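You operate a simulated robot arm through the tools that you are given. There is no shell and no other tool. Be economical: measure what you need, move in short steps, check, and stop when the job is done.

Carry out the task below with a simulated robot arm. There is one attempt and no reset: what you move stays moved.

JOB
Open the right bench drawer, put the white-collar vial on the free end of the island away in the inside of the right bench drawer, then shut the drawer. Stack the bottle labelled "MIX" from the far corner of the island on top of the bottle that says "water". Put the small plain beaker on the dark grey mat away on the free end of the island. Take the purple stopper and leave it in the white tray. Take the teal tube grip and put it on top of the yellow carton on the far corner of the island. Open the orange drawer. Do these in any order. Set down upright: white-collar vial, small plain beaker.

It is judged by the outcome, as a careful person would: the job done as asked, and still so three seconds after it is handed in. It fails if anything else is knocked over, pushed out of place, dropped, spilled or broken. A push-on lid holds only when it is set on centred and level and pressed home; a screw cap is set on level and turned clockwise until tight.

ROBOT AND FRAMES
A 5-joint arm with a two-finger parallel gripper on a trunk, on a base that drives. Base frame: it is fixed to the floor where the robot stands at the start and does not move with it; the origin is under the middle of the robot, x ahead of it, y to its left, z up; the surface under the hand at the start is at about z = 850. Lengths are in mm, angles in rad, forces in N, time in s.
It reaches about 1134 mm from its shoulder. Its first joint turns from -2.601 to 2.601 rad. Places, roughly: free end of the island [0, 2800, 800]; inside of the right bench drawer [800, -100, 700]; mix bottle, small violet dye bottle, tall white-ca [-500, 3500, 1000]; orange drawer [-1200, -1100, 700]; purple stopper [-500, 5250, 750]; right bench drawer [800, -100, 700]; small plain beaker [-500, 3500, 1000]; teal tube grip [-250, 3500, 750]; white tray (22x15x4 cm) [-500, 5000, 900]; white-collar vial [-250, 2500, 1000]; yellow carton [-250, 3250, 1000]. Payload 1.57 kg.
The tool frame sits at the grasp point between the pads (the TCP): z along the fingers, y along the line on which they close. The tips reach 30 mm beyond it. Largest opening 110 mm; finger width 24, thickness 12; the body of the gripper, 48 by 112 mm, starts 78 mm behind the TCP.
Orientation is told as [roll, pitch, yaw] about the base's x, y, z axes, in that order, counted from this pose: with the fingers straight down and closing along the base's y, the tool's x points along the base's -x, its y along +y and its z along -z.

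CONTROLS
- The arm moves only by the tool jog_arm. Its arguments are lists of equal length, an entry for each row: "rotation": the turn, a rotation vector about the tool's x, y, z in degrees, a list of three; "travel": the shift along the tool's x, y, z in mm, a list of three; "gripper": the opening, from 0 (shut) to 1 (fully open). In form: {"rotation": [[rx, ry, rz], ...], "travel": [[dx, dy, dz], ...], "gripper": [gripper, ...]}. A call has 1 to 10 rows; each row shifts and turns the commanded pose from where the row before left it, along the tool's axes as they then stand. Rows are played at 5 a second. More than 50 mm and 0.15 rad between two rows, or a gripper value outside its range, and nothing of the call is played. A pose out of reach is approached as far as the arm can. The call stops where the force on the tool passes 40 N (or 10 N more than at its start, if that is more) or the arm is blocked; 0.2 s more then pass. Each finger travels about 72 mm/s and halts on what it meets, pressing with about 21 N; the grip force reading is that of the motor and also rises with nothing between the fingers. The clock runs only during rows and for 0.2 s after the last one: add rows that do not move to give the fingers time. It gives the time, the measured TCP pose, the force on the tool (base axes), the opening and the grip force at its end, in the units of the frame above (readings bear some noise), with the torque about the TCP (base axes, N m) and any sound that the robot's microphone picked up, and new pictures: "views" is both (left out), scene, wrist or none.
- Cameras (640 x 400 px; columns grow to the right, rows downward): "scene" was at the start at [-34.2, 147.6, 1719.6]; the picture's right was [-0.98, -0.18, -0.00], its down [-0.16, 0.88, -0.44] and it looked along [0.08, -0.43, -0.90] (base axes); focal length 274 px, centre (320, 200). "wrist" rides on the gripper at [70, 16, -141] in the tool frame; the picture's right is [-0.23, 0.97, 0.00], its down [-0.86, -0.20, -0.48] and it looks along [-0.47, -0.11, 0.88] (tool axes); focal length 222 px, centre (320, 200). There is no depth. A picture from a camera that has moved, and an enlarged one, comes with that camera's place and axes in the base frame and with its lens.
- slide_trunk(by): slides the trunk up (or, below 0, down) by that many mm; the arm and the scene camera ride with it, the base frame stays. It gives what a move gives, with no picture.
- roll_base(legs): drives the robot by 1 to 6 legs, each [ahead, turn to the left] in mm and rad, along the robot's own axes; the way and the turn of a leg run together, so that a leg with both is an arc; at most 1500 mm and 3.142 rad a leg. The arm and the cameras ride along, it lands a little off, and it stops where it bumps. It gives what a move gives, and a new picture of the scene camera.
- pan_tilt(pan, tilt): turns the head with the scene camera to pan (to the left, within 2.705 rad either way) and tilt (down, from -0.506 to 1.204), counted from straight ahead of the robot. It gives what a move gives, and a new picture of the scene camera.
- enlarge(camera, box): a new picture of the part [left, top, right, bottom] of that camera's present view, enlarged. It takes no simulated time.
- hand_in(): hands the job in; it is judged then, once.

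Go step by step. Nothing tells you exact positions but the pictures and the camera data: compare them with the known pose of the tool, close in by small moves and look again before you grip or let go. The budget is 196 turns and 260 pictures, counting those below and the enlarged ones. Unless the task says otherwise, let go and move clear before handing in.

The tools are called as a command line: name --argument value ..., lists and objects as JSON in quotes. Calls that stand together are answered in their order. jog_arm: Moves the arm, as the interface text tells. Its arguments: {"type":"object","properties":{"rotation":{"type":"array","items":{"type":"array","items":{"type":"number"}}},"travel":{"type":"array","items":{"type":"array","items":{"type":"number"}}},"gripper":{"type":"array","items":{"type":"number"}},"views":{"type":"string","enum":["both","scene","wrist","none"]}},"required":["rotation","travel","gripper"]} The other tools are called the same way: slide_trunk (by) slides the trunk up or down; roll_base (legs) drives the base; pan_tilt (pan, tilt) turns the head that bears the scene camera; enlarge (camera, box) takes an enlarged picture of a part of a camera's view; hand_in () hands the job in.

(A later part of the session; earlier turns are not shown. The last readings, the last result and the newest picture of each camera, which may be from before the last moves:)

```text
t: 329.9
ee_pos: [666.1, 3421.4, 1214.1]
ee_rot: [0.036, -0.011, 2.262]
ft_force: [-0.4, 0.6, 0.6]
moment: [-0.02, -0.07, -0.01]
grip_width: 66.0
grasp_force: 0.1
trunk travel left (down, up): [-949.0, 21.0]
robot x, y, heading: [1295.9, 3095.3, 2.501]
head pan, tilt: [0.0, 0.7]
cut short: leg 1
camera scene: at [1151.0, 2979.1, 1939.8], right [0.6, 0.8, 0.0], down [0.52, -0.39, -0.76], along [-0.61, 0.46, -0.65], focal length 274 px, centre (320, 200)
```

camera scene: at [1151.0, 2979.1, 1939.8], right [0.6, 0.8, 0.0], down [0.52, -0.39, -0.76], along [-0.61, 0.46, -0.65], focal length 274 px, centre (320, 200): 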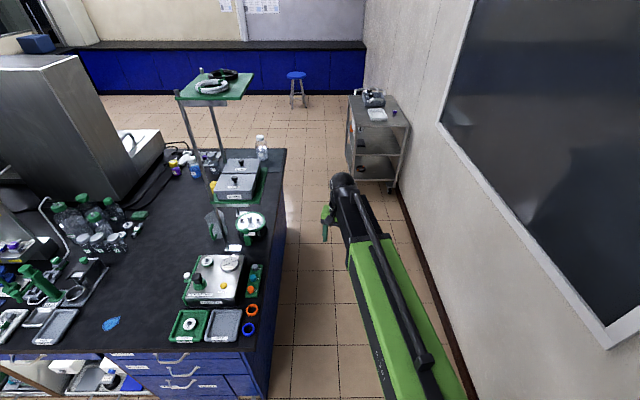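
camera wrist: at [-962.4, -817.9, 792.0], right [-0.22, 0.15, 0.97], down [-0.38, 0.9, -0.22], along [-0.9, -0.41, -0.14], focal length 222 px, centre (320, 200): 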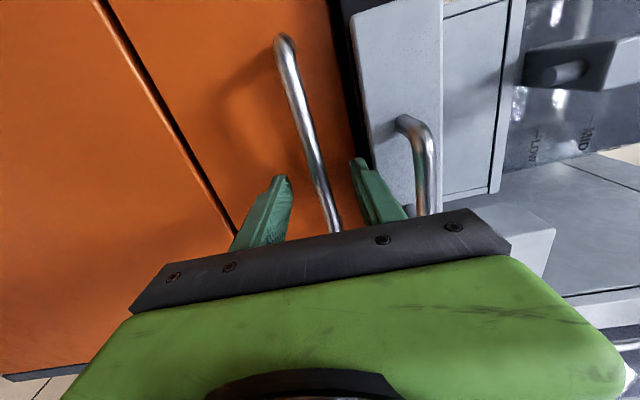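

Good, I'm in the passage at the island's end; the cart with tray is ahead. Zoom on the cart, then drive forward.

enlarge --camera "scene" --box '[330, 70, 430, 200]'

roll_base --legs '[[1000, -0.04], [600, 0]]'

pan_tilt --pan -0.1 --tilt 0.75

```text
3.08 times, centred on (380, 135) of scene
camera zoom: at [1151.0, 2979.1, 1939.8], right [0.6, 0.8, 0.0], down [0.52, -0.39, -0.76], along [-0.61, 0.46, -0.65], focal length 842 px, centre (135, 400)
```

zoom: 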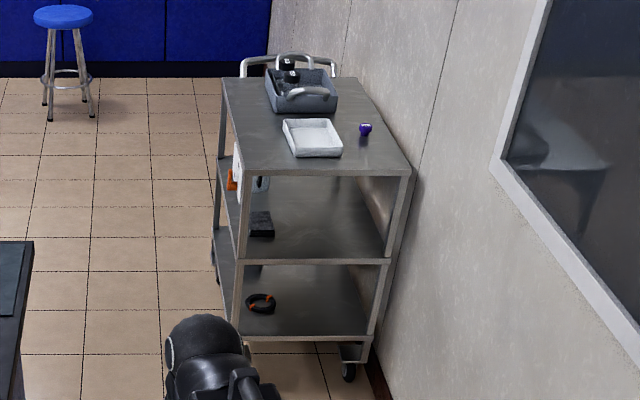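

```text
t: 338.1
ee_pos: [-572.0, 4437.9, 1214.2]
ee_rot: [0.039, -0.014, 2.227]
ft_force: [0.3, -1.3, -1.3]
moment: [0.0, -0.05, 0.01]
grip_width: 65.9
grasp_force: 0.0
trunk travel left (down, up): [-949.0, 21.0]
robot x, y, heading: [37.9, 4086.4, 2.459]
head pan, tilt: [0.0, 0.7]
camera scene: at [-100.1, 3980.0, 1940.3], right [0.63, 0.78, 0.0], down [0.5, -0.41, -0.76], along [-0.59, 0.48, -0.64], focal length 274 px, centre (320, 200)
```

scene: 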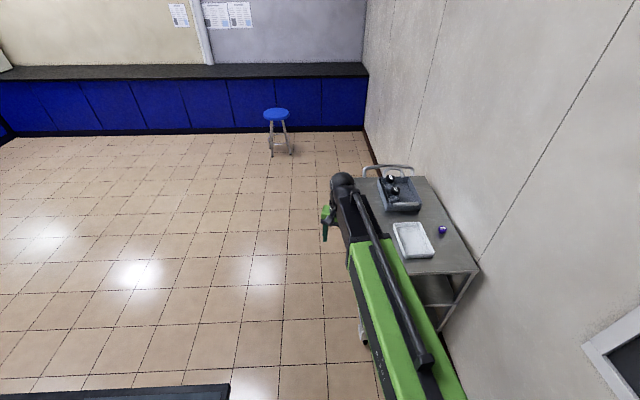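

```text
t: 338.8
ee_pos: [-571.5, 4437.3, 1216.1]
ee_rot: [0.036, -0.012, 2.227]
ft_force: [-0.1, 0.1, -0.6]
moment: [-0.02, -0.02, -0.01]
grip_width: 66.0
grasp_force: 0.0
trunk travel left (down, up): [-949.0, 21.0]
robot x, y, heading: [39.5, 4086.2, 2.464]
head pan, tilt: [-0.099, 0.75]
camera scene: at [-91.9, 3983.9, 1936.1], right [0.7, 0.71, 0.0], down [0.48, -0.48, -0.73], along [-0.52, 0.51, -0.68], focal length 274 px, centre (320, 200)
```

scene: 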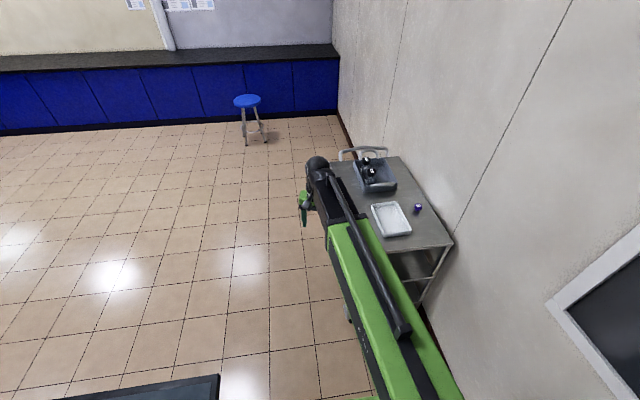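

Cart top is at z≈870, tray at about (-537, 4928), stopper about (-475, 5110). Roll 240 mm closer.

roll_base --legs '[[240, 0]]'

enlarge --camera "scene" --box '[330, 160, 530, 285]'

```text
t: 340.6
ee_pos: [-759.3, 4589.2, 1216.1]
ee_rot: [0.038, -0.014, 2.228]
ft_force: [-0.7, 0.6, 0.4]
moment: [-0.04, -0.03, 0.02]
grip_width: 65.9
grasp_force: 0.0
trunk travel left (down, up): [-949.0, 21.0]
robot x, y, heading: [-144.7, 4239.9, 2.463]
head pan, tilt: [-0.099, 0.75]
camera scene: at [-280.2, 4136.3, 1936.0], right [0.7, 0.71, 0.0], down [0.49, -0.48, -0.73], along [-0.52, 0.51, -0.68], focal length 274 px, centre (320, 200)
```

scene: 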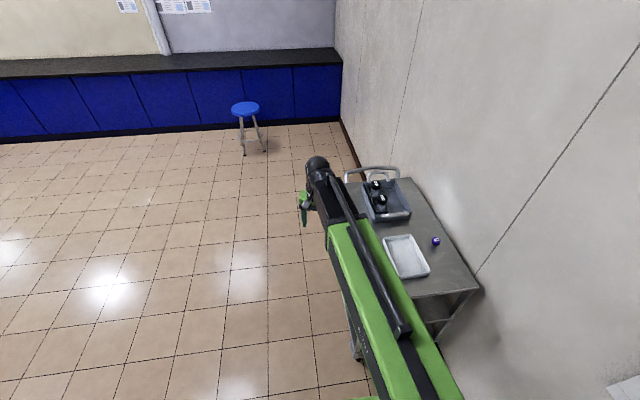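

```text
3.20 times, centred on (430, 222) of scene
camera zoom: at [-280.2, 4136.3, 1936.0], right [0.7, 0.71, 0.0], down [0.49, -0.48, -0.73], along [-0.52, 0.51, -0.68], focal length 876 px, centre (-32, 128)
```

zoom: 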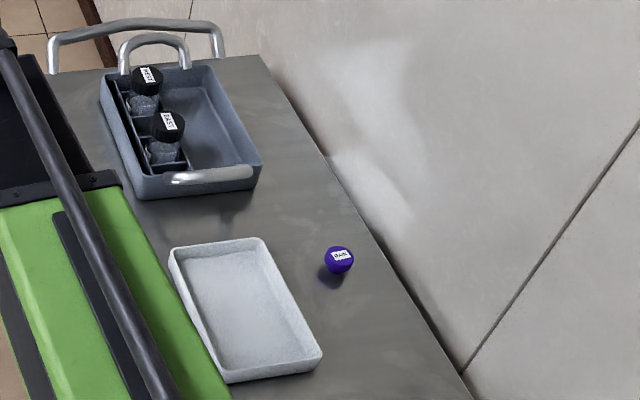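

Move over the stopper at height, spinning so the narrow side faces the wall.

jog_arm --rotation '[[0, 0, 0], [0, 0, 0], [0, 0, 0], [0, 0, 0], [0, 0, 0], [0, 0, 0], [0, 0, 0], [0, 0, 0], [0, 0, 0], [0, 0, 0]]' --travel '[[-20, -45, 0], [-20, -45, 0], [-20, -45, 0], [-20, -45, 0], [-20, -45, 0], [-20, -45, 0], [-20, -45, 0], [-20, -45, 0], [-20, -45, 0], [-20, -45, 0]]' --gripper '[0.6, 0.6, 0.6, 0.6, 0.6, 0.6, 0.6, 0.6, 0.6, 0.6]' --views "none"

jog_arm --rotation '[[0, 0, 8.5], [0, 0, 8.5], [0, 0, 8.5], [0, 0, 8.5], [0, 0, 8.5], [0, 0, 8.5], [0, 0, 8.5], [0, 0, 8.5], [0, 0, 8.5]]' --travel '[[-14, -31, 0], [0, 0, 0], [0, 0, 0], [0, 0, 0], [0, 0, 0], [0, 0, 0], [0, 0, 0], [0, 0, 0], [0, 0, 0]]' --gripper '[0.6, 0.6, 0.6, 0.6, 0.6, 0.6, 0.6, 0.6, 0.6]' --views "wrist"

```text
t: 342.8
ee_pos: [-524.0, 5023.8, 1215.9]
ee_rot: [0.038, -0.013, 2.228]
ft_force: [-0.6, 0.0, 0.8]
moment: [-0.01, 0.04, 0.01]
grip_width: 66.1
grasp_force: 0.3
out of reach, approached as far as the arm can: row 3, 6, 9
trunk travel left (down, up): [-949.0, 21.0]
robot x, y, heading: [-147.3, 4240.6, 2.462]
head pan, tilt: [-0.099, 0.75]
```

```text
t: 344.8
ee_pos: [-508.0, 5051.3, 1216.6]
ee_rot: [0.021, 0.034, 0.892]
ft_force: [0.3, -0.2, -0.1]
moment: [-0.02, 0.01, -0.01]
grip_width: 66.0
grasp_force: 0.1
out of reach, approached as far as the arm can: row 3
trunk travel left (down, up): [-949.0, 21.0]
robot x, y, heading: [-149.4, 4238.8, 2.465]
head pan, tilt: [-0.099, 0.75]
camera wrist: at [-559.4, 5009.5, 1361.0], right [-0.61, 0.79, 0.01], down [0.71, 0.55, 0.44], along [0.34, 0.28, -0.9], focal length 222 px, centre (320, 200)
```

wrist: 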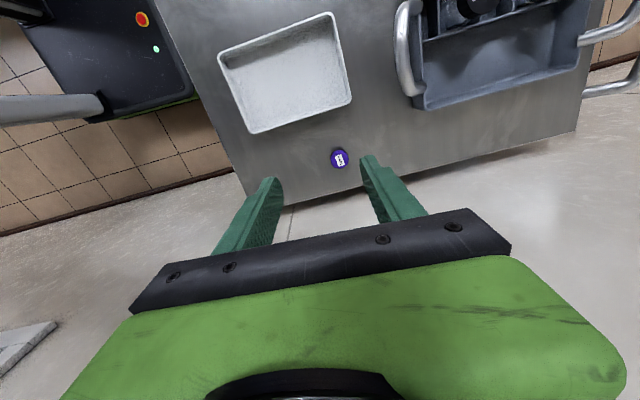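

jog_arm --rotation '[[0, 0, 0], [0, 0, 0]]' --travel '[[-34, 12, 0], [-34, 12, 0]]' --gripper '[0.6, 0.6]' --views "none"

slide_trunk --by -210

enlarge --camera "wrist" --box '[200, 80, 440, 230]'

```text
t: 345.4
ee_pos: [-483.1, 5115.9, 1216.0]
ee_rot: [0.024, 0.033, 0.892]
ft_force: [-0.5, 0.1, 0.1]
moment: [-0.04, 0.02, -0.01]
grip_width: 66.1
grasp_force: 0.2
out of reach, approached as far as the arm can: row 2
trunk travel left (down, up): [-949.0, 21.0]
robot x, y, heading: [-148.4, 4238.3, 2.465]
head pan, tilt: [-0.099, 0.75]
```

```text
t: 347.6
ee_pos: [-483.3, 5115.3, 1006.0]
ee_rot: [0.024, 0.032, 0.892]
ft_force: [-0.6, 0.1, -0.1]
moment: [-0.01, -0.02, -0.03]
grip_width: 66.1
grasp_force: 0.1
trunk travel left (down, up): [-739.0, 231.0]
robot x, y, heading: [-144.8, 4236.9, 2.463]
head pan, tilt: [-0.099, 0.75]
```

```text
2.67 times, centred on (320, 155) of wrist
camera zoom: at [-533.8, 5073.1, 1151.0], right [-0.62, 0.79, 0.02], down [0.71, 0.55, 0.45], along [0.34, 0.29, -0.9], focal length 592 px, centre (320, 320)
```

zoom: 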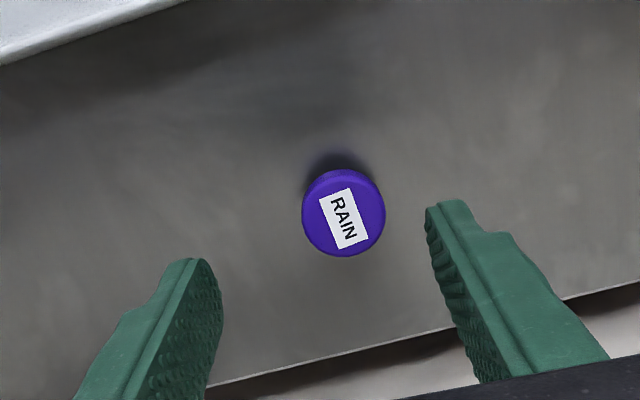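

jog_arm --rotation '[[0, 0, 0]]' --travel '[[-11, 11, 0]]' --gripper '[0.6]' --views "none"

slide_trunk --by -88

enlarge --camera "wrist" --box '[200, 80, 440, 230]'

```text
t: 348.0
ee_pos: [-482.1, 5115.4, 1006.3]
ee_rot: [0.025, 0.032, 0.894]
ft_force: [-0.3, -0.8, 1.5]
moment: [0.01, -0.02, 0.02]
grip_width: 65.9
grasp_force: 0.0
out of reach, approached as far as the arm can: row 1
trunk travel left (down, up): [-739.0, 231.0]
robot x, y, heading: [-145.5, 4236.7, 2.466]
head pan, tilt: [-0.099, 0.75]
```

```text
t: 349.2
ee_pos: [-485.0, 5115.4, 917.8]
ee_rot: [0.026, 0.031, 0.896]
ft_force: [0.2, 0.2, 0.3]
moment: [0.02, 0.03, -0.02]
grip_width: 66.0
grasp_force: 0.0
trunk travel left (down, up): [-651.0, 319.0]
robot x, y, heading: [-142.8, 4234.5, 2.46]
head pan, tilt: [-0.099, 0.75]
```

```text
2.67 times, centred on (320, 155) of wrist
camera zoom: at [-533.9, 5073.1, 1063.0], right [-0.62, 0.79, 0.02], down [0.71, 0.55, 0.45], along [0.34, 0.29, -0.9], focal length 592 px, centre (320, 320)
```

zoom: 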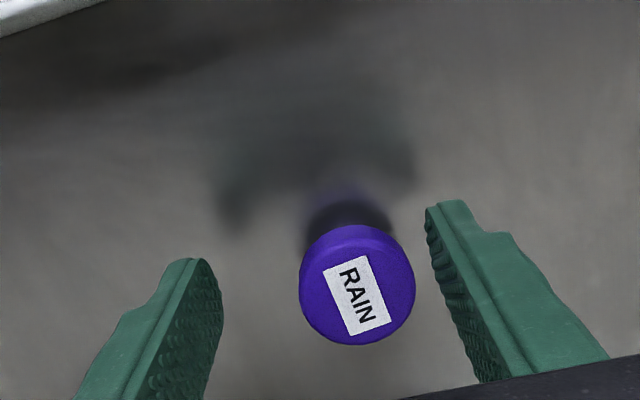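

Nearly centred; nudge the base forward 10 mm, lower to the cart surface and close.

roll_base --legs '[[11, 0]]'

slide_trunk --by -12

enlarge --camera "wrist" --box '[200, 80, 440, 230]'

```text
t: 350.0
ee_pos: [-492.3, 5122.3, 918.2]
ee_rot: [0.022, 0.03, 0.894]
ft_force: [0.1, 0.5, 0.2]
moment: [-0.01, -0.01, -0.01]
grip_width: 66.0
grasp_force: 0.0
trunk travel left (down, up): [-651.0, 319.0]
robot x, y, heading: [-155.6, 4245.5, 2.467]
head pan, tilt: [-0.099, 0.75]
camera scene: at [-287.5, 4142.5, 1638.1], right [0.7, 0.71, 0.0], down [0.49, -0.48, -0.73], along [-0.52, 0.51, -0.68], focal length 274 px, centre (320, 200)
```

scene: 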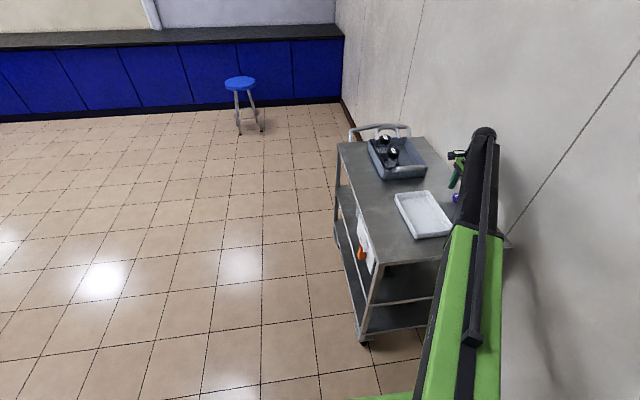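

```text
t: 350.6
ee_pos: [-492.2, 5122.8, 906.1]
ee_rot: [0.023, 0.033, 0.893]
ft_force: [-0.5, 0.8, -0.4]
moment: [-0.02, -0.01, 0.0]
grip_width: 66.1
grasp_force: 0.0
trunk travel left (down, up): [-639.0, 331.0]
robot x, y, heading: [-155.2, 4241.8, 2.463]
head pan, tilt: [-0.099, 0.75]
```

```text
2.67 times, centred on (320, 155) of wrist
camera zoom: at [-542.5, 5080.1, 1050.9], right [-0.62, 0.79, 0.02], down [0.71, 0.55, 0.45], along [0.34, 0.29, -0.9], focal length 592 px, centre (320, 320)
```

zoom: 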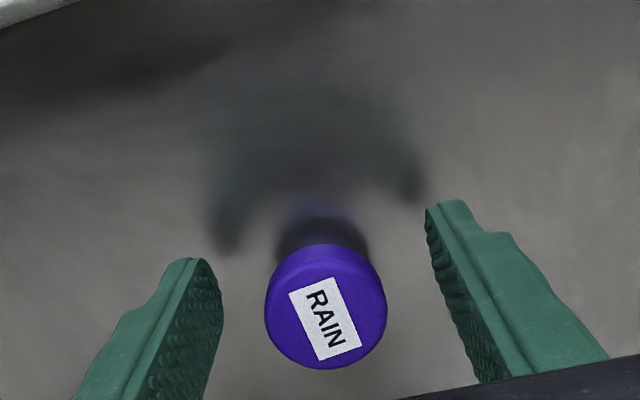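

Fingers straddle the head. Close and lift.

jog_arm --rotation '[[0, 0, 0], [0, 0, 0], [0, 0, 0], [0, 0, 0]]' --travel '[[0, 0, 0], [0, 0, 0], [0, 0, 0], [0, 0, 0]]' --gripper '[0.4, 0.25, 0.15, 0.15]' --views "none"

slide_trunk --by 90

jog_arm --rotation '[[0, 0, 0]]' --travel '[[0, 0, 0]]' --gripper '[0.15]' --views "wrist"

```text
t: 351.6
ee_pos: [-492.9, 5121.9, 906.3]
ee_rot: [0.025, 0.031, 0.893]
ft_force: [0.4, -0.4, 2.0]
moment: [0.01, -0.06, 0.01]
grip_width: 34.5
grasp_force: 20.9
trunk travel left (down, up): [-639.0, 331.0]
robot x, y, heading: [-155.5, 4249.8, 2.461]
head pan, tilt: [-0.099, 0.75]
```

```text
t: 352.8
ee_pos: [-490.1, 5122.1, 996.5]
ee_rot: [0.024, 0.031, 0.893]
ft_force: [-1.0, 0.4, -0.8]
moment: [0.02, 0.02, -0.02]
grip_width: 34.4
grasp_force: 21.1
trunk travel left (down, up): [-729.0, 241.0]
robot x, y, heading: [-156.5, 4243.3, 2.469]
head pan, tilt: [-0.099, 0.75]
```

```text
t: 353.2
ee_pos: [-492.1, 5123.0, 996.6]
ee_rot: [0.025, 0.031, 0.894]
ft_force: [0.7, -0.4, -0.4]
moment: [0.0, -0.01, -0.01]
grip_width: 34.4
grasp_force: 21.0
trunk travel left (down, up): [-729.0, 241.0]
robot x, y, heading: [-155.2, 4246.6, 2.466]
head pan, tilt: [-0.099, 0.75]
camera wrist: at [-542.6, 5080.1, 1140.9], right [-0.62, 0.79, 0.02], down [0.71, 0.55, 0.45], along [0.34, 0.29, -0.9], focal length 222 px, centre (320, 200)
```

wrist: 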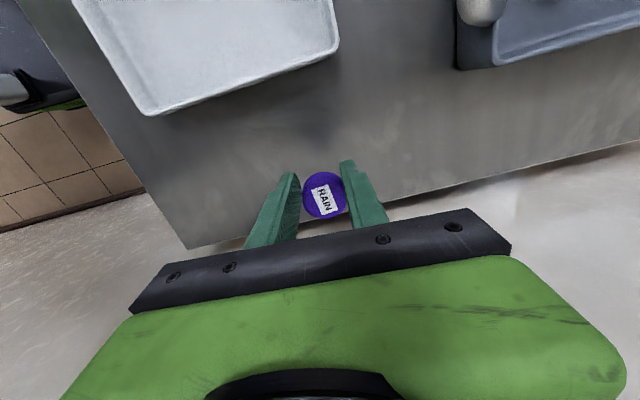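

Stopper held. Move over the tray centre (~(-550, 4955)) and lower.

jog_arm --rotation '[[0, 0, 0], [0, 0, 0], [0, 0, 0], [0, 0, 0]]' --travel '[[42, -15, 0], [42, -15, 0], [42, -15, 0], [41, -15, 0]]' --gripper '[0.15, 0.15, 0.15, 0.15]' --views "none"

slide_trunk --by -65

jog_arm --rotation '[[0, 0, 0]]' --travel '[[0, 0, 0]]' --gripper '[0.15]' --views "wrist"

```text
t: 354.2
ee_pos: [-549.0, 4952.8, 997.0]
ee_rot: [0.024, 0.032, 0.893]
ft_force: [-0.1, -0.1, -0.3]
moment: [0.01, -0.01, -0.03]
grip_width: 34.2
grasp_force: 21.5
out of reach, approached as far as the arm can: row 4
trunk travel left (down, up): [-729.0, 241.0]
robot x, y, heading: [-154.8, 4244.1, 2.466]
head pan, tilt: [-0.099, 0.75]
```

```text
t: 355.3
ee_pos: [-548.4, 4954.5, 930.5]
ee_rot: [0.024, 0.032, 0.895]
ft_force: [0.5, 0.5, -0.1]
moment: [-0.01, -0.01, 0.0]
grip_width: 34.1
grasp_force: 20.8
trunk travel left (down, up): [-664.0, 306.0]
robot x, y, heading: [-157.5, 4243.5, 2.46]
head pan, tilt: [-0.099, 0.75]
```

```text
t: 355.7
ee_pos: [-549.5, 4954.3, 930.8]
ee_rot: [0.026, 0.031, 0.894]
ft_force: [-0.1, -0.2, -0.7]
moment: [0.01, 0.0, 0.0]
grip_width: 34.2
grasp_force: 20.9
trunk travel left (down, up): [-664.0, 306.0]
robot x, y, heading: [-153.3, 4247.7, 2.46]
head pan, tilt: [-0.099, 0.75]
camera wrist: at [-599.5, 4911.8, 1076.0], right [-0.62, 0.79, 0.02], down [0.71, 0.55, 0.45], along [0.34, 0.29, -0.9], focal length 222 px, centre (320, 200)
```

wrist: 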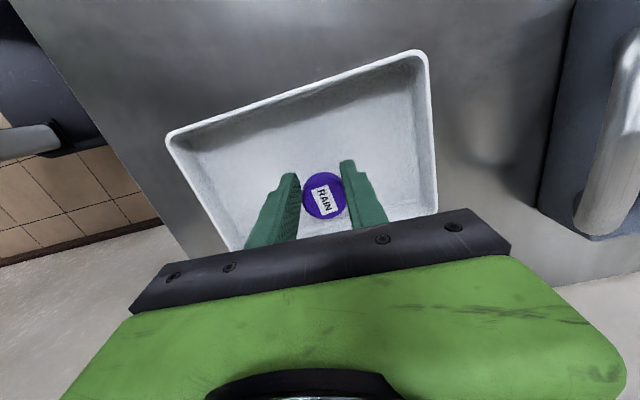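

Inside the tray. Lower to touch and release.

slide_trunk --by -18

slide_trunk --by -5

jog_arm --rotation '[[0, 0, 0], [0, 0, 0], [0, 0, 0]]' --travel '[[0, 0, 0], [0, 0, 0], [0, 0, 0]]' --gripper '[0.4, 0.5, 0.5]' --views "none"

slide_trunk --by 200

jog_arm --rotation '[[0, 0, 0]]' --travel '[[0, 0, 0]]' --gripper '[0.5]' --views "wrist"

```text
t: 356.3
ee_pos: [-548.7, 4954.7, 912.6]
ee_rot: [0.023, 0.031, 0.894]
ft_force: [-0.6, -0.8, -0.2]
moment: [0.03, -0.01, 0.0]
grip_width: 33.9
grasp_force: 21.3
trunk travel left (down, up): [-646.0, 324.0]
robot x, y, heading: [-156.2, 4244.8, 2.46]
head pan, tilt: [-0.099, 0.75]
```

```text
t: 356.9
ee_pos: [-548.7, 4953.4, 909.7]
ee_rot: [0.026, 0.03, 0.894]
ft_force: [-3.4, 3.2, 20.5]
moment: [0.43, -0.03, 0.08]
grip_width: 33.8
grasp_force: 21.5
trunk travel left (down, up): [-641.0, 329.0]
robot x, y, heading: [-156.3, 4246.9, 2.461]
head pan, tilt: [-0.099, 0.75]
```

```text
t: 357.7
ee_pos: [-549.5, 4953.5, 908.6]
ee_rot: [0.024, 0.031, 0.893]
ft_force: [0.6, 0.6, 0.2]
moment: [0.01, -0.02, -0.01]
grip_width: 54.7
grasp_force: 0.0
trunk travel left (down, up): [-641.0, 329.0]
robot x, y, heading: [-153.8, 4246.8, 2.457]
head pan, tilt: [-0.099, 0.75]
```

```text
t: 359.8
ee_pos: [-548.5, 4953.5, 1107.7]
ee_rot: [0.024, 0.032, 0.893]
ft_force: [-0.7, 0.5, 0.7]
moment: [0.0, 0.0, 0.02]
grip_width: 55.1
grasp_force: 0.1
trunk travel left (down, up): [-841.0, 129.0]
robot x, y, heading: [-158.3, 4247.9, 2.465]
head pan, tilt: [-0.099, 0.75]
```

```text
t: 360.2
ee_pos: [-548.0, 4954.1, 1108.7]
ee_rot: [0.025, 0.031, 0.894]
ft_force: [-0.9, 0.2, 0.5]
moment: [-0.01, 0.02, 0.0]
grip_width: 54.8
grasp_force: 0.1
trunk travel left (down, up): [-841.0, 129.0]
robot x, y, heading: [-155.8, 4248.8, 2.467]
head pan, tilt: [-0.099, 0.75]
camera wrist: at [-599.5, 4911.8, 1252.9], right [-0.62, 0.79, 0.02], down [0.71, 0.55, 0.45], along [0.34, 0.29, -0.89], focal length 222 px, centre (320, 200)
```

wrist: 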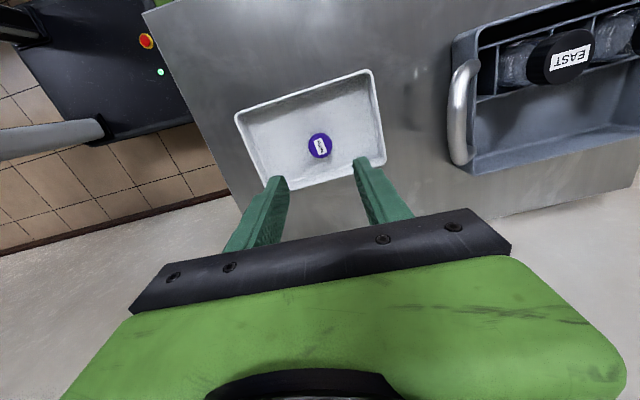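

Stopper is in the tray. Retract, raise, back up and turn left to face the island's end.

jog_arm --rotation '[[0, 0, 0], [0, 0, 0], [0, 0, 0], [0, 0, 0], [0, 0, 0]]' --travel '[[0, -40, 0], [0, -40, 0], [0, -40, 0], [0, -40, 0], [0, -30, 0]]' --gripper '[0.6, 0.7, 0.8, 0.8, 0.8]' --views "none"

slide_trunk --by 125

roll_base --legs '[[-220, 0], [0, 0.8], [0, 0.76]]'

pan_tilt --pan 0.15 --tilt 0.9

```text
t: 361.4
ee_pos: [-400.9, 4833.9, 1108.4]
ee_rot: [0.025, 0.031, 0.894]
ft_force: [-0.2, -0.2, 0.7]
moment: [-0.02, 0.01, -0.04]
grip_width: 87.9
grasp_force: 0.0
out of reach, approached as far as the arm can: row 4
trunk travel left (down, up): [-841.0, 129.0]
robot x, y, heading: [-150.9, 4242.9, 2.463]
head pan, tilt: [-0.099, 0.75]
```

```text
t: 363.0
ee_pos: [-402.6, 4835.6, 1232.6]
ee_rot: [0.024, 0.033, 0.894]
ft_force: [0.3, -0.1, -0.3]
moment: [0.03, 0.05, 0.02]
grip_width: 88.4
grasp_force: 0.0
trunk travel left (down, up): [-966.0, 4.0]
robot x, y, heading: [-154.4, 4244.7, 2.463]
head pan, tilt: [-0.099, 0.75]
```

```text
t: 368.8
ee_pos: [-575.6, 3876.7, 1233.0]
ee_rot: [0.025, 0.034, 2.447]
ft_force: [-0.1, 0.4, -0.1]
moment: [-0.07, 0.0, 0.0]
grip_width: 88.0
grasp_force: 0.0
trunk travel left (down, up): [-966.0, 4.0]
robot x, y, heading: [46.8, 4084.1, -2.275]
head pan, tilt: [-0.099, 0.75]
camera scene: at [147.2, 3953.5, 1953.4], right [-0.69, 0.72, 0.0], down [0.49, 0.47, -0.73], along [-0.53, -0.51, -0.68], focal length 274 px, centre (320, 200)
```

scene: 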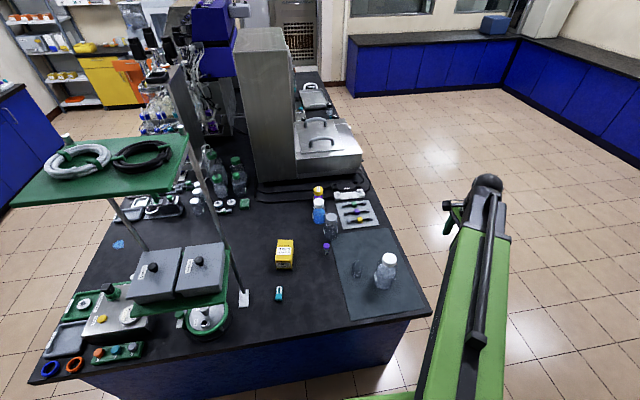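

```text
t: 369.5
ee_pos: [-575.3, 3873.5, 1233.8]
ee_rot: [0.024, 0.033, 2.447]
ft_force: [0.1, 0.1, 0.1]
moment: [0.0, -0.02, -0.01]
grip_width: 87.9
grasp_force: 0.0
trunk travel left (down, up): [-966.0, 4.0]
robot x, y, heading: [46.4, 4080.0, -2.276]
head pan, tilt: [0.15, 0.901]
camera scene: at [167.0, 3942.7, 1941.2], right [-0.85, 0.53, 0.0], down [0.41, 0.67, -0.62], along [-0.33, -0.53, -0.78], focal length 274 px, centre (320, 200)
```

scene: 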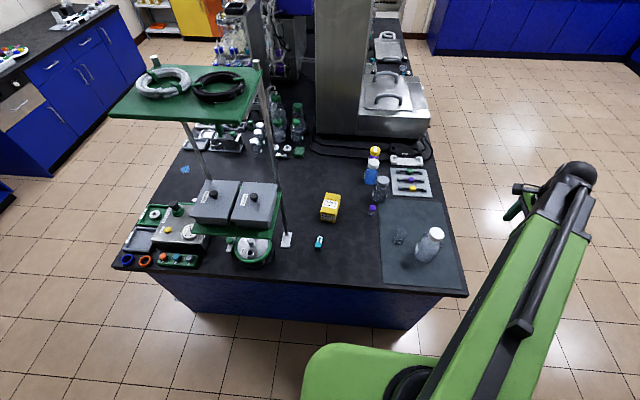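

enlarge --camera "scene" --box '[300, 140, 470, 290]'

```text
2.67 times, centred on (385, 215) of scene
camera zoom: at [167.0, 3942.7, 1941.2], right [-0.85, 0.53, 0.0], down [0.41, 0.67, -0.62], along [-0.33, -0.53, -0.78], focal length 730 px, centre (147, 160)
```

zoom: 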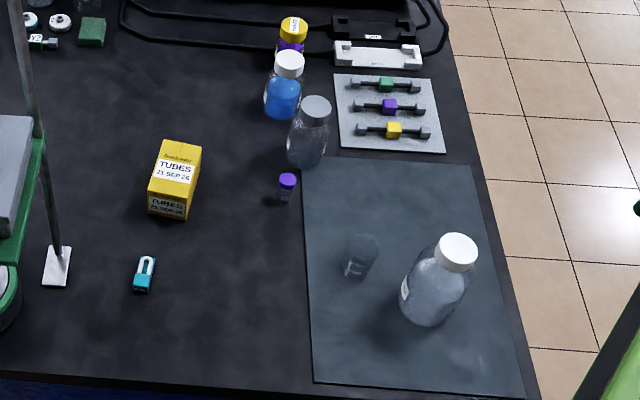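

Positions from here: MIX (-541, 3362, cap top z≈994), WATER (-514, 3714, top ≈1024), beaker (-466, 3602), carton, teal grip (-152, 3418). First spin the tool to nominal and go over MIX.

jog_arm --rotation '[[0, 0, -8.5], [0, 0, -8.5], [0, 0, -8.5], [0, 0, -8.5], [0, 0, -8.5], [0, 0, -8.5], [0, 0, -8.5], [0, 0, -8.5], [0, 0, -8.5], [0, 0, -8.5]]' --travel '[[0, 0, 0], [0, 0, 0], [0, 0, 0], [0, 0, 0], [0, 0, 0], [0, 0, 0], [0, 0, 0], [0, 0, 0], [0, 0, 0], [0, 0, 0]]' --gripper '[0.8, 0.8, 0.8, 0.8, 0.8, 0.8, 0.8, 0.8, 0.8, 0.8]' --views "none"

jog_arm --rotation '[[0, 0, -3], [0, 0, 0], [0, 0, 0], [0, 0, 0], [0, 0, 0], [0, 0, 0], [0, 0, 0], [0, 0, 0], [0, 0, 0], [0, 0, 0]]' --travel '[[0, 0, 0], [-33, 33, 0], [-33, 33, 0], [-33, 33, 0], [-33, 33, 0], [-33, 33, 0], [-33, 33, 0], [-33, 33, 0], [-33, 33, 0], [-33, 33, 0]]' --gripper '[0.8, 0.8, 0.8, 0.8, 0.8, 0.8, 0.8, 0.8, 0.8, 0.8]' --views "wrist"

```text
t: 371.7
ee_pos: [-577.1, 3874.1, 1232.5]
ee_rot: [0.035, -0.021, -2.352]
ft_force: [0.3, -0.1, -0.1]
moment: [0.01, -0.01, -0.01]
grip_width: 87.9
grasp_force: 0.0
trunk travel left (down, up): [-966.0, 4.0]
robot x, y, heading: [45.9, 4081.7, -2.275]
head pan, tilt: [0.15, 0.901]
```

```text
t: 373.9
ee_pos: [-556.0, 3452.9, 1233.7]
ee_rot: [0.032, -0.023, -2.303]
ft_force: [0.1, -0.1, -1.4]
moment: [0.03, 0.02, -0.02]
grip_width: 87.9
grasp_force: 0.1
out of reach, approached as far as the arm can: row 3, 5, 7, 10
trunk travel left (down, up): [-966.0, 4.0]
robot x, y, heading: [52.3, 4082.7, -2.281]
head pan, tilt: [0.15, 0.901]
camera wrist: at [-497.1, 3499.1, 1373.9], right [0.57, -0.82, 0.04], down [-0.72, -0.49, 0.49], along [-0.38, -0.31, -0.87], focal length 222 px, centre (320, 200)
```

wrist: 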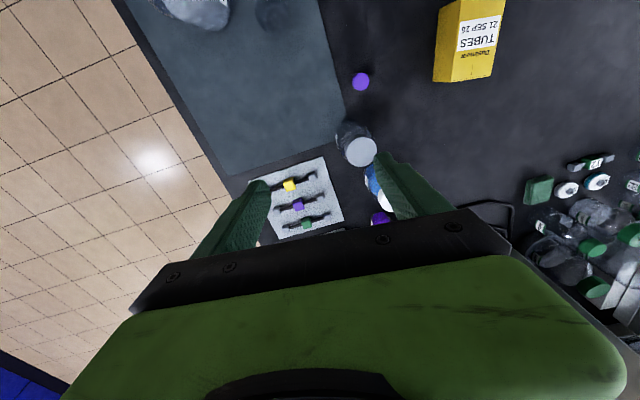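

MIX cap confirmed at (-544, 3364). Move over it and lower.

jog_arm --rotation '[[0, 0, 0], [0, 0, 0]]' --travel '[[-29, 35, 0], [-29, 35, 0]]' --gripper '[0.8, 0.8]' --views "none"

slide_trunk --by -150

enlarge --camera "wrist" --box '[180, 80, 460, 250]'

```text
t: 374.5
ee_pos: [-540.7, 3362.8, 1232.4]
ee_rot: [0.035, -0.022, -2.302]
ft_force: [-0.5, -0.4, 0.7]
moment: [0.01, 0.0, -0.01]
grip_width: 87.9
grasp_force: 0.1
out of reach, approached as far as the arm can: row 2
trunk travel left (down, up): [-966.0, 4.0]
robot x, y, heading: [47.6, 4080.8, -2.276]
head pan, tilt: [0.15, 0.901]
```

```text
t: 376.3
ee_pos: [-541.1, 3366.3, 1082.8]
ee_rot: [0.033, -0.022, -2.302]
ft_force: [0.1, 1.3, 0.3]
moment: [0.01, 0.03, -0.04]
grip_width: 88.4
grasp_force: 0.1
trunk travel left (down, up): [-816.0, 154.0]
robot x, y, heading: [44.0, 4085.6, -2.271]
head pan, tilt: [0.15, 0.901]
```

```text
2.29 times, centred on (320, 165) of wrist
camera zoom: at [-483.7, 3411.7, 1224.3], right [0.57, -0.82, 0.04], down [-0.72, -0.48, 0.49], along [-0.38, -0.31, -0.87], focal length 508 px, centre (320, 280)
```

zoom: 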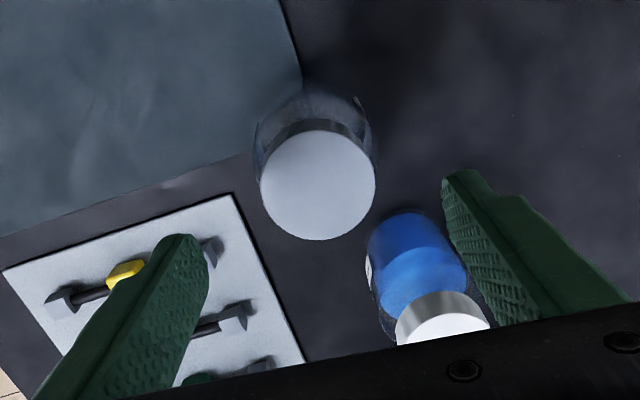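

jog_arm --rotation '[[0, 0, 0]]' --travel '[[-5.5, 2, 0]]' --gripper '[0.8]' --views "none"

slide_trunk --by -84

enlarge --camera "wrist" --box '[180, 80, 460, 250]'

```text
t: 376.7
ee_pos: [-544.1, 3359.3, 1082.9]
ee_rot: [0.033, -0.022, -2.302]
ft_force: [-0.3, -0.6, 0.4]
moment: [-0.03, -0.02, 0.01]
grip_width: 87.9
grasp_force: 0.0
trunk travel left (down, up): [-816.0, 154.0]
robot x, y, heading: [49.5, 4082.7, -2.276]
head pan, tilt: [0.15, 0.901]
```

```text
t: 377.9
ee_pos: [-542.8, 3359.9, 999.5]
ee_rot: [0.032, -0.023, -2.301]
ft_force: [-0.2, 0.1, 0.1]
moment: [-0.03, -0.01, 0.02]
grip_width: 88.0
grasp_force: 0.0
trunk travel left (down, up): [-732.0, 238.0]
robot x, y, heading: [45.3, 4080.3, -2.277]
head pan, tilt: [0.15, 0.901]
```

```text
2.29 times, centred on (320, 165) of wrist
camera zoom: at [-485.9, 3406.2, 1140.3], right [0.57, -0.82, 0.04], down [-0.72, -0.48, 0.49], along [-0.38, -0.31, -0.87], focal length 508 px, centre (320, 280)
```

zoom: 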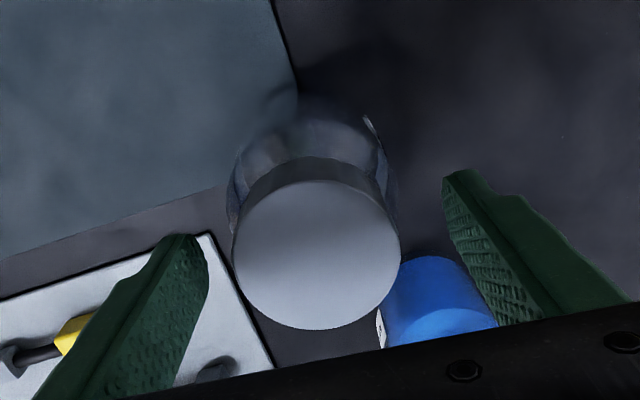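

Centred on the cap. Close and lift.

jog_arm --rotation '[[0, 0, 0], [0, 0, 0], [0, 0, 0], [0, 0, 0], [0, 0, 0]]' --travel '[[0, 0, 0], [0, 0, 0], [0, 0, 0], [0, 0, 0], [0, 0, 0]]' --gripper '[0.6, 0.5, 0.42, 0.35, 0.35]' --views "none"

slide_trunk --by 60

slide_trunk --by 175

enlarge --camera "wrist" --box '[180, 80, 460, 250]'

```text
t: 379.1
ee_pos: [-544.2, 3360.3, 1000.1]
ee_rot: [0.033, -0.022, -2.303]
ft_force: [-2.2, 1.1, -0.2]
moment: [0.17, 0.15, 0.04]
grip_width: 54.0
grasp_force: 21.1
trunk travel left (down, up): [-732.0, 238.0]
robot x, y, heading: [49.1, 4083.7, -2.276]
head pan, tilt: [0.15, 0.901]
```

```text
t: 380.1
ee_pos: [-543.7, 3360.1, 1059.2]
ee_rot: [0.032, -0.023, -2.302]
ft_force: [-0.6, 0.8, -2.7]
moment: [0.01, 0.0, 0.06]
grip_width: 53.2
grasp_force: 20.9
trunk travel left (down, up): [-792.0, 178.0]
robot x, y, heading: [46.9, 4079.3, -2.273]
head pan, tilt: [0.15, 0.901]
```

```text
t: 382.0
ee_pos: [-543.5, 3359.2, 1234.8]
ee_rot: [0.033, -0.022, -2.303]
ft_force: [0.9, -0.5, -1.5]
moment: [-0.01, 0.0, 0.02]
grip_width: 53.1
grasp_force: 21.1
trunk travel left (down, up): [-967.0, 3.0]
robot x, y, heading: [51.0, 4084.1, -2.276]
head pan, tilt: [0.15, 0.901]
```

```text
2.29 times, centred on (320, 165) of wrist
camera zoom: at [-486.1, 3405.9, 1375.0], right [0.57, -0.82, 0.04], down [-0.72, -0.49, 0.49], along [-0.38, -0.31, -0.87], focal length 508 px, centre (320, 280)
```

zoom: 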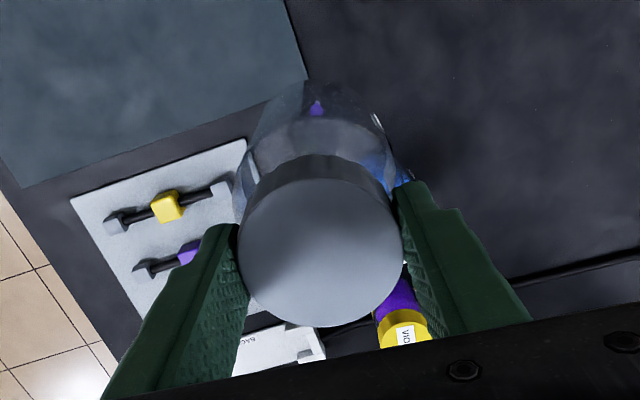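

MIX is held. Refine the WATER cap's position with a close scene zoom before moving over it.

enlarge --camera "scene" --box '[390, 215, 470, 275]'

jog_arm --rotation '[[0, 0, 0], [0, 0, 0], [0, 0, 0], [0, 0, 0], [0, 0, 0]]' --travel '[[35.5, -27, 0], [35.5, -27, 0], [35.5, -27, 0], [35.5, -27, 0], [35.5, -27, 0]]' --gripper '[0.35, 0.35, 0.35, 0.35, 0.35]' --views "wrist"

```text
6.67 times, centred on (430, 245) of scene
camera zoom: at [166.6, 3941.6, 1942.1], right [-0.85, 0.53, 0.0], down [0.41, 0.67, -0.62], along [-0.33, -0.53, -0.78], focal length 1824 px, centre (-413, -100)
```

zoom: 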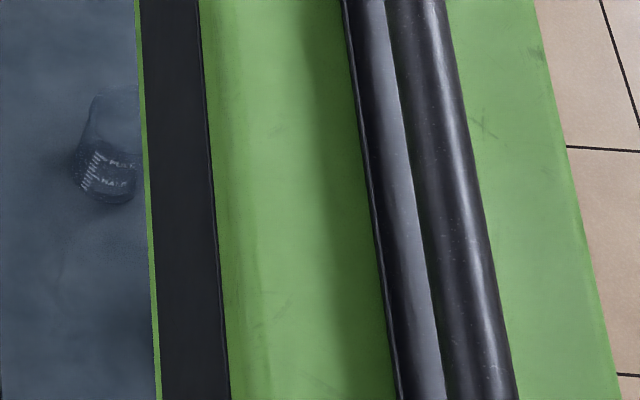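

```text
t: 383.2
ee_pos: [-524.9, 3583.2, 1235.5]
ee_rot: [0.032, -0.024, -2.303]
ft_force: [0.6, 1.2, -1.8]
moment: [-0.03, 0.0, 0.01]
grip_width: 53.5
grasp_force: 21.2
out of reach, approached as far as the arm can: row 2, 4
trunk travel left (down, up): [-967.0, 3.0]
robot x, y, heading: [47.5, 4080.6, -2.273]
head pan, tilt: [0.15, 0.901]
camera wrist: at [-467.6, 3630.6, 1375.6], right [0.57, -0.82, 0.04], down [-0.72, -0.48, 0.49], along [-0.38, -0.31, -0.87], focal length 222 px, centre (320, 200)
```

wrist: 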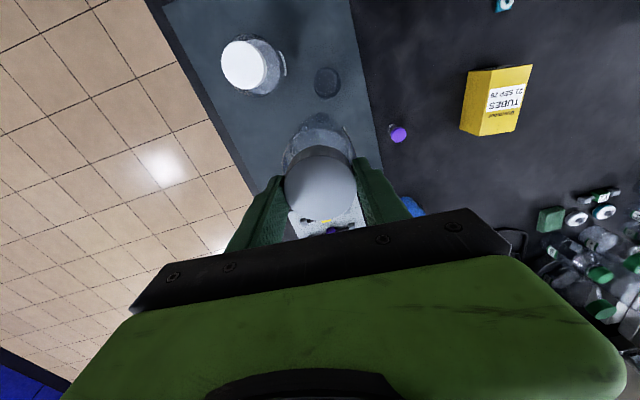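

WATER cap reads (-511, 3712). Move over it.

jog_arm --rotation '[[0, 0, 0], [0, 0, 0], [0, 0, 0]]' --travel '[[35, -25.3, 0], [35, -25.3, 0], [35, -25.3, 0]]' --gripper '[0.35, 0.35, 0.35]' --views "both"

```text
t: 384.0
ee_pos: [-512.3, 3712.6, 1234.7]
ee_rot: [0.032, -0.026, -2.304]
ft_force: [0.2, 1.2, -1.4]
moment: [-0.02, 0.01, -0.02]
grip_width: 53.3
grasp_force: 21.0
out of reach, approached as far as the arm can: row 1
trunk travel left (down, up): [-967.0, 3.0]
robot x, y, heading: [46.5, 4088.1, -2.275]
head pan, tilt: [0.15, 0.901]
camera scene: at [166.8, 3943.8, 1942.3], right [-0.85, 0.53, 0.0], down [0.41, 0.67, -0.62], along [-0.33, -0.53, -0.78], focal length 274 px, centre (320, 200)
camera wrist: at [-454.2, 3759.5, 1375.6], right [0.57, -0.82, 0.04], down [-0.72, -0.48, 0.49], along [-0.38, -0.31, -0.87], focal length 222 px, centre (320, 200)
```

scene: 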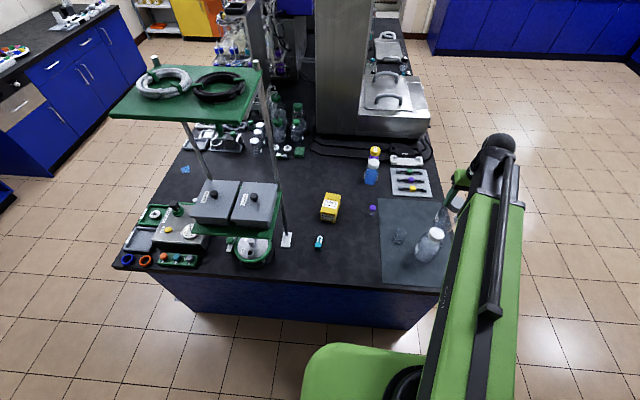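
wrist: 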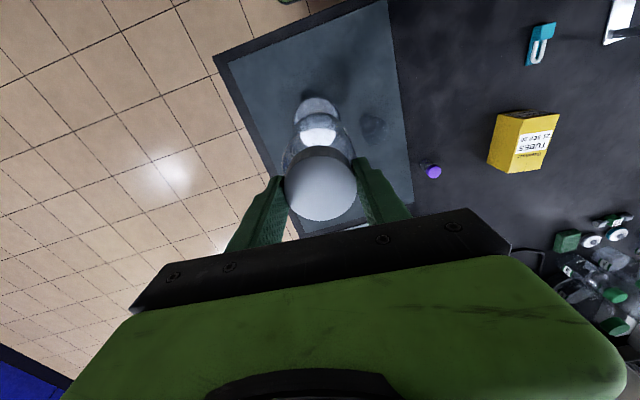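

slide_trunk --by -48

enlarge --camera "scene" --box '[390, 170, 490, 270]'

enlarge --camera "wrist" --box '[240, 80, 400, 230]'

```text
t: 384.9
ee_pos: [-511.2, 3710.5, 1186.3]
ee_rot: [0.032, -0.023, -2.301]
ft_force: [0.2, -0.2, -1.7]
moment: [0.0, 0.0, -0.01]
grip_width: 53.5
grasp_force: 21.4
trunk travel left (down, up): [-919.0, 51.0]
robot x, y, heading: [48.2, 4082.1, -2.274]
head pan, tilt: [0.15, 0.901]
```

```text
4.00 times, centred on (440, 220) of scene
camera zoom: at [166.8, 3942.1, 1894.1], right [-0.85, 0.53, 0.0], down [0.41, 0.67, -0.62], along [-0.33, -0.53, -0.78], focal length 1094 px, centre (-160, 120)
```

zoom: 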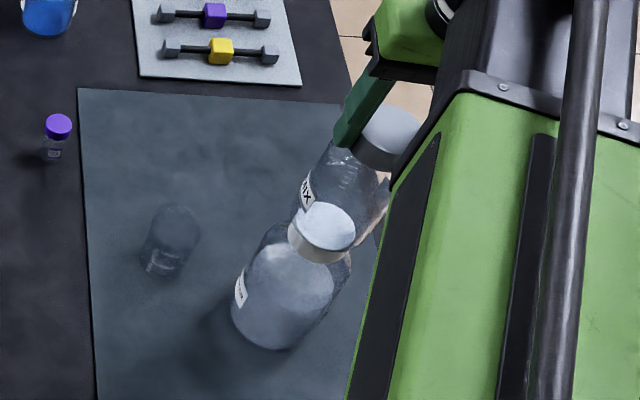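

```text
2.67 times, centred on (320, 155) of wrist
camera zoom: at [-454.3, 3757.6, 1327.3], right [0.57, -0.82, 0.04], down [-0.72, -0.48, 0.49], along [-0.38, -0.31, -0.87], focal length 592 px, centre (320, 320)
```

zoom: 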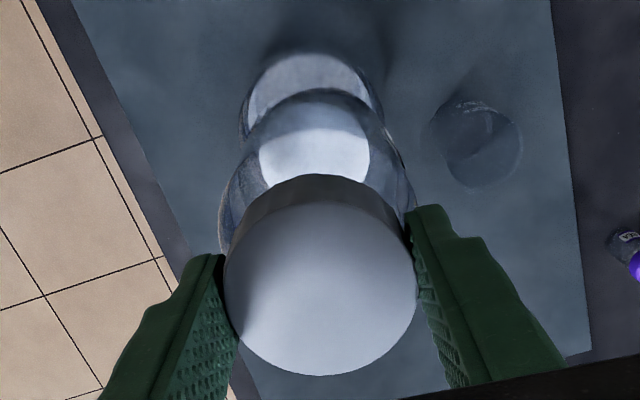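

Stereo of both cameras puts the WATER cap's top at z≈1036, about 4–5 mm off centre. Raise 5, shift, then lower.

slide_trunk --by 6

jog_arm --rotation '[[0, 0, 0]]' --travel '[[-3, 3.4, 0]]' --gripper '[0.35]' --views "none"

slide_trunk --by -10

slide_trunk --by -5

enlarge --camera "scene" --box '[390, 170, 490, 270]'

```text
t: 385.5
ee_pos: [-512.4, 3710.6, 1191.9]
ee_rot: [0.033, -0.023, -2.302]
ft_force: [0.0, 0.3, -2.2]
moment: [0.0, -0.02, 0.02]
grip_width: 53.2
grasp_force: 21.2
trunk travel left (down, up): [-925.0, 45.0]
robot x, y, heading: [49.8, 4082.7, -2.276]
head pan, tilt: [0.15, 0.901]
```

```text
t: 385.9
ee_pos: [-510.7, 3705.5, 1192.4]
ee_rot: [0.033, -0.022, -2.303]
ft_force: [0.4, 0.1, -1.9]
moment: [0.01, -0.01, 0.03]
grip_width: 53.3
grasp_force: 21.2
trunk travel left (down, up): [-925.0, 45.0]
robot x, y, heading: [43.1, 4079.7, -2.279]
head pan, tilt: [0.15, 0.901]
```

```text
t: 386.5
ee_pos: [-511.3, 3705.3, 1182.0]
ee_rot: [0.032, -0.022, -2.302]
ft_force: [-0.1, -0.4, -1.8]
moment: [-0.01, 0.02, -0.01]
grip_width: 53.6
grasp_force: 21.1
trunk travel left (down, up): [-915.0, 55.0]
robot x, y, heading: [51.3, 4077.1, -2.272]
head pan, tilt: [0.15, 0.901]
```

```text
t: 387.0
ee_pos: [-511.2, 3705.8, 1178.5]
ee_rot: [0.034, -0.022, -2.302]
ft_force: [1.4, -1.4, 10.8]
moment: [0.07, 0.01, 0.02]
grip_width: 53.4
grasp_force: 21.4
trunk travel left (down, up): [-910.0, 60.0]
robot x, y, heading: [48.3, 4082.8, -2.273]
head pan, tilt: [0.15, 0.901]
```

```text
4.00 times, centred on (440, 220) of scene
camera zoom: at [167.9, 3942.4, 1885.3], right [-0.85, 0.53, 0.0], down [0.41, 0.67, -0.62], along [-0.33, -0.53, -0.78], focal length 1094 px, centre (-160, 120)
```

zoom: 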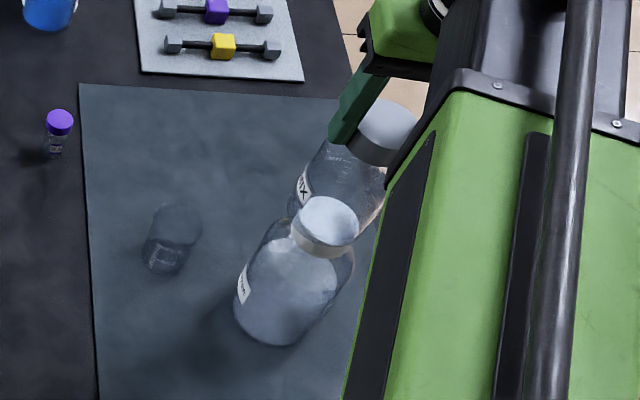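

Contact at the cap and both axes agree within ~2 mm. Release slowly.

slide_trunk --by 1

jog_arm --rotation '[[0, 0, 0], [0, 0, 0], [0, 0, 0], [0, 0, 0], [0, 0, 0], [0, 0, 0]]' --travel '[[0, 0, 0], [0, 0, 0], [0, 0, 0], [0, 0, 0], [0, 0, 0], [0, 0, 0]]' --gripper '[0.5, 0.54, 0.6, 0.7, 0.8, 0.8]' --views "none"

slide_trunk --by 55

enlarge --camera "scene" --box '[380, 160, 500, 280]'

```text
t: 387.5
ee_pos: [-511.5, 3707.7, 1178.1]
ee_rot: [0.033, -0.023, -2.302]
ft_force: [-0.2, -0.7, -2.4]
moment: [-0.03, -0.02, -0.01]
grip_width: 53.3
grasp_force: 21.4
trunk travel left (down, up): [-911.0, 59.0]
robot x, y, heading: [44.3, 4083.4, -2.273]
head pan, tilt: [0.15, 0.901]
```

```text
t: 388.9
ee_pos: [-511.0, 3706.7, 1178.8]
ee_rot: [0.035, -0.022, -2.302]
ft_force: [0.1, 0.2, -0.1]
moment: [0.0, 0.02, -0.02]
grip_width: 88.1
grasp_force: 0.0
trunk travel left (down, up): [-911.0, 59.0]
robot x, y, heading: [46.1, 4084.6, -2.274]
head pan, tilt: [0.15, 0.901]
```

```text
t: 389.9
ee_pos: [-511.6, 3706.0, 1233.5]
ee_rot: [0.036, -0.023, -2.303]
ft_force: [-1.4, -0.4, 0.4]
moment: [-0.03, 0.04, -0.01]
grip_width: 88.0
grasp_force: 0.0
trunk travel left (down, up): [-966.0, 4.0]
robot x, y, heading: [46.5, 4080.2, -2.274]
head pan, tilt: [0.15, 0.901]
```

```text
3.33 times, centred on (440, 220) of scene
camera zoom: at [166.8, 3942.0, 1941.2], right [-0.85, 0.53, 0.0], down [0.41, 0.67, -0.62], along [-0.33, -0.53, -0.78], focal length 912 px, centre (-80, 133)
```

zoom: 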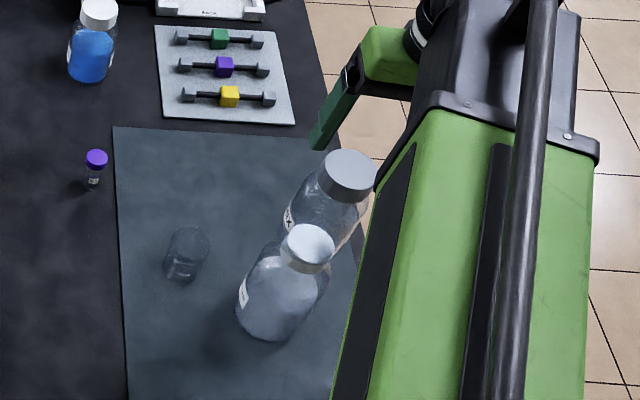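

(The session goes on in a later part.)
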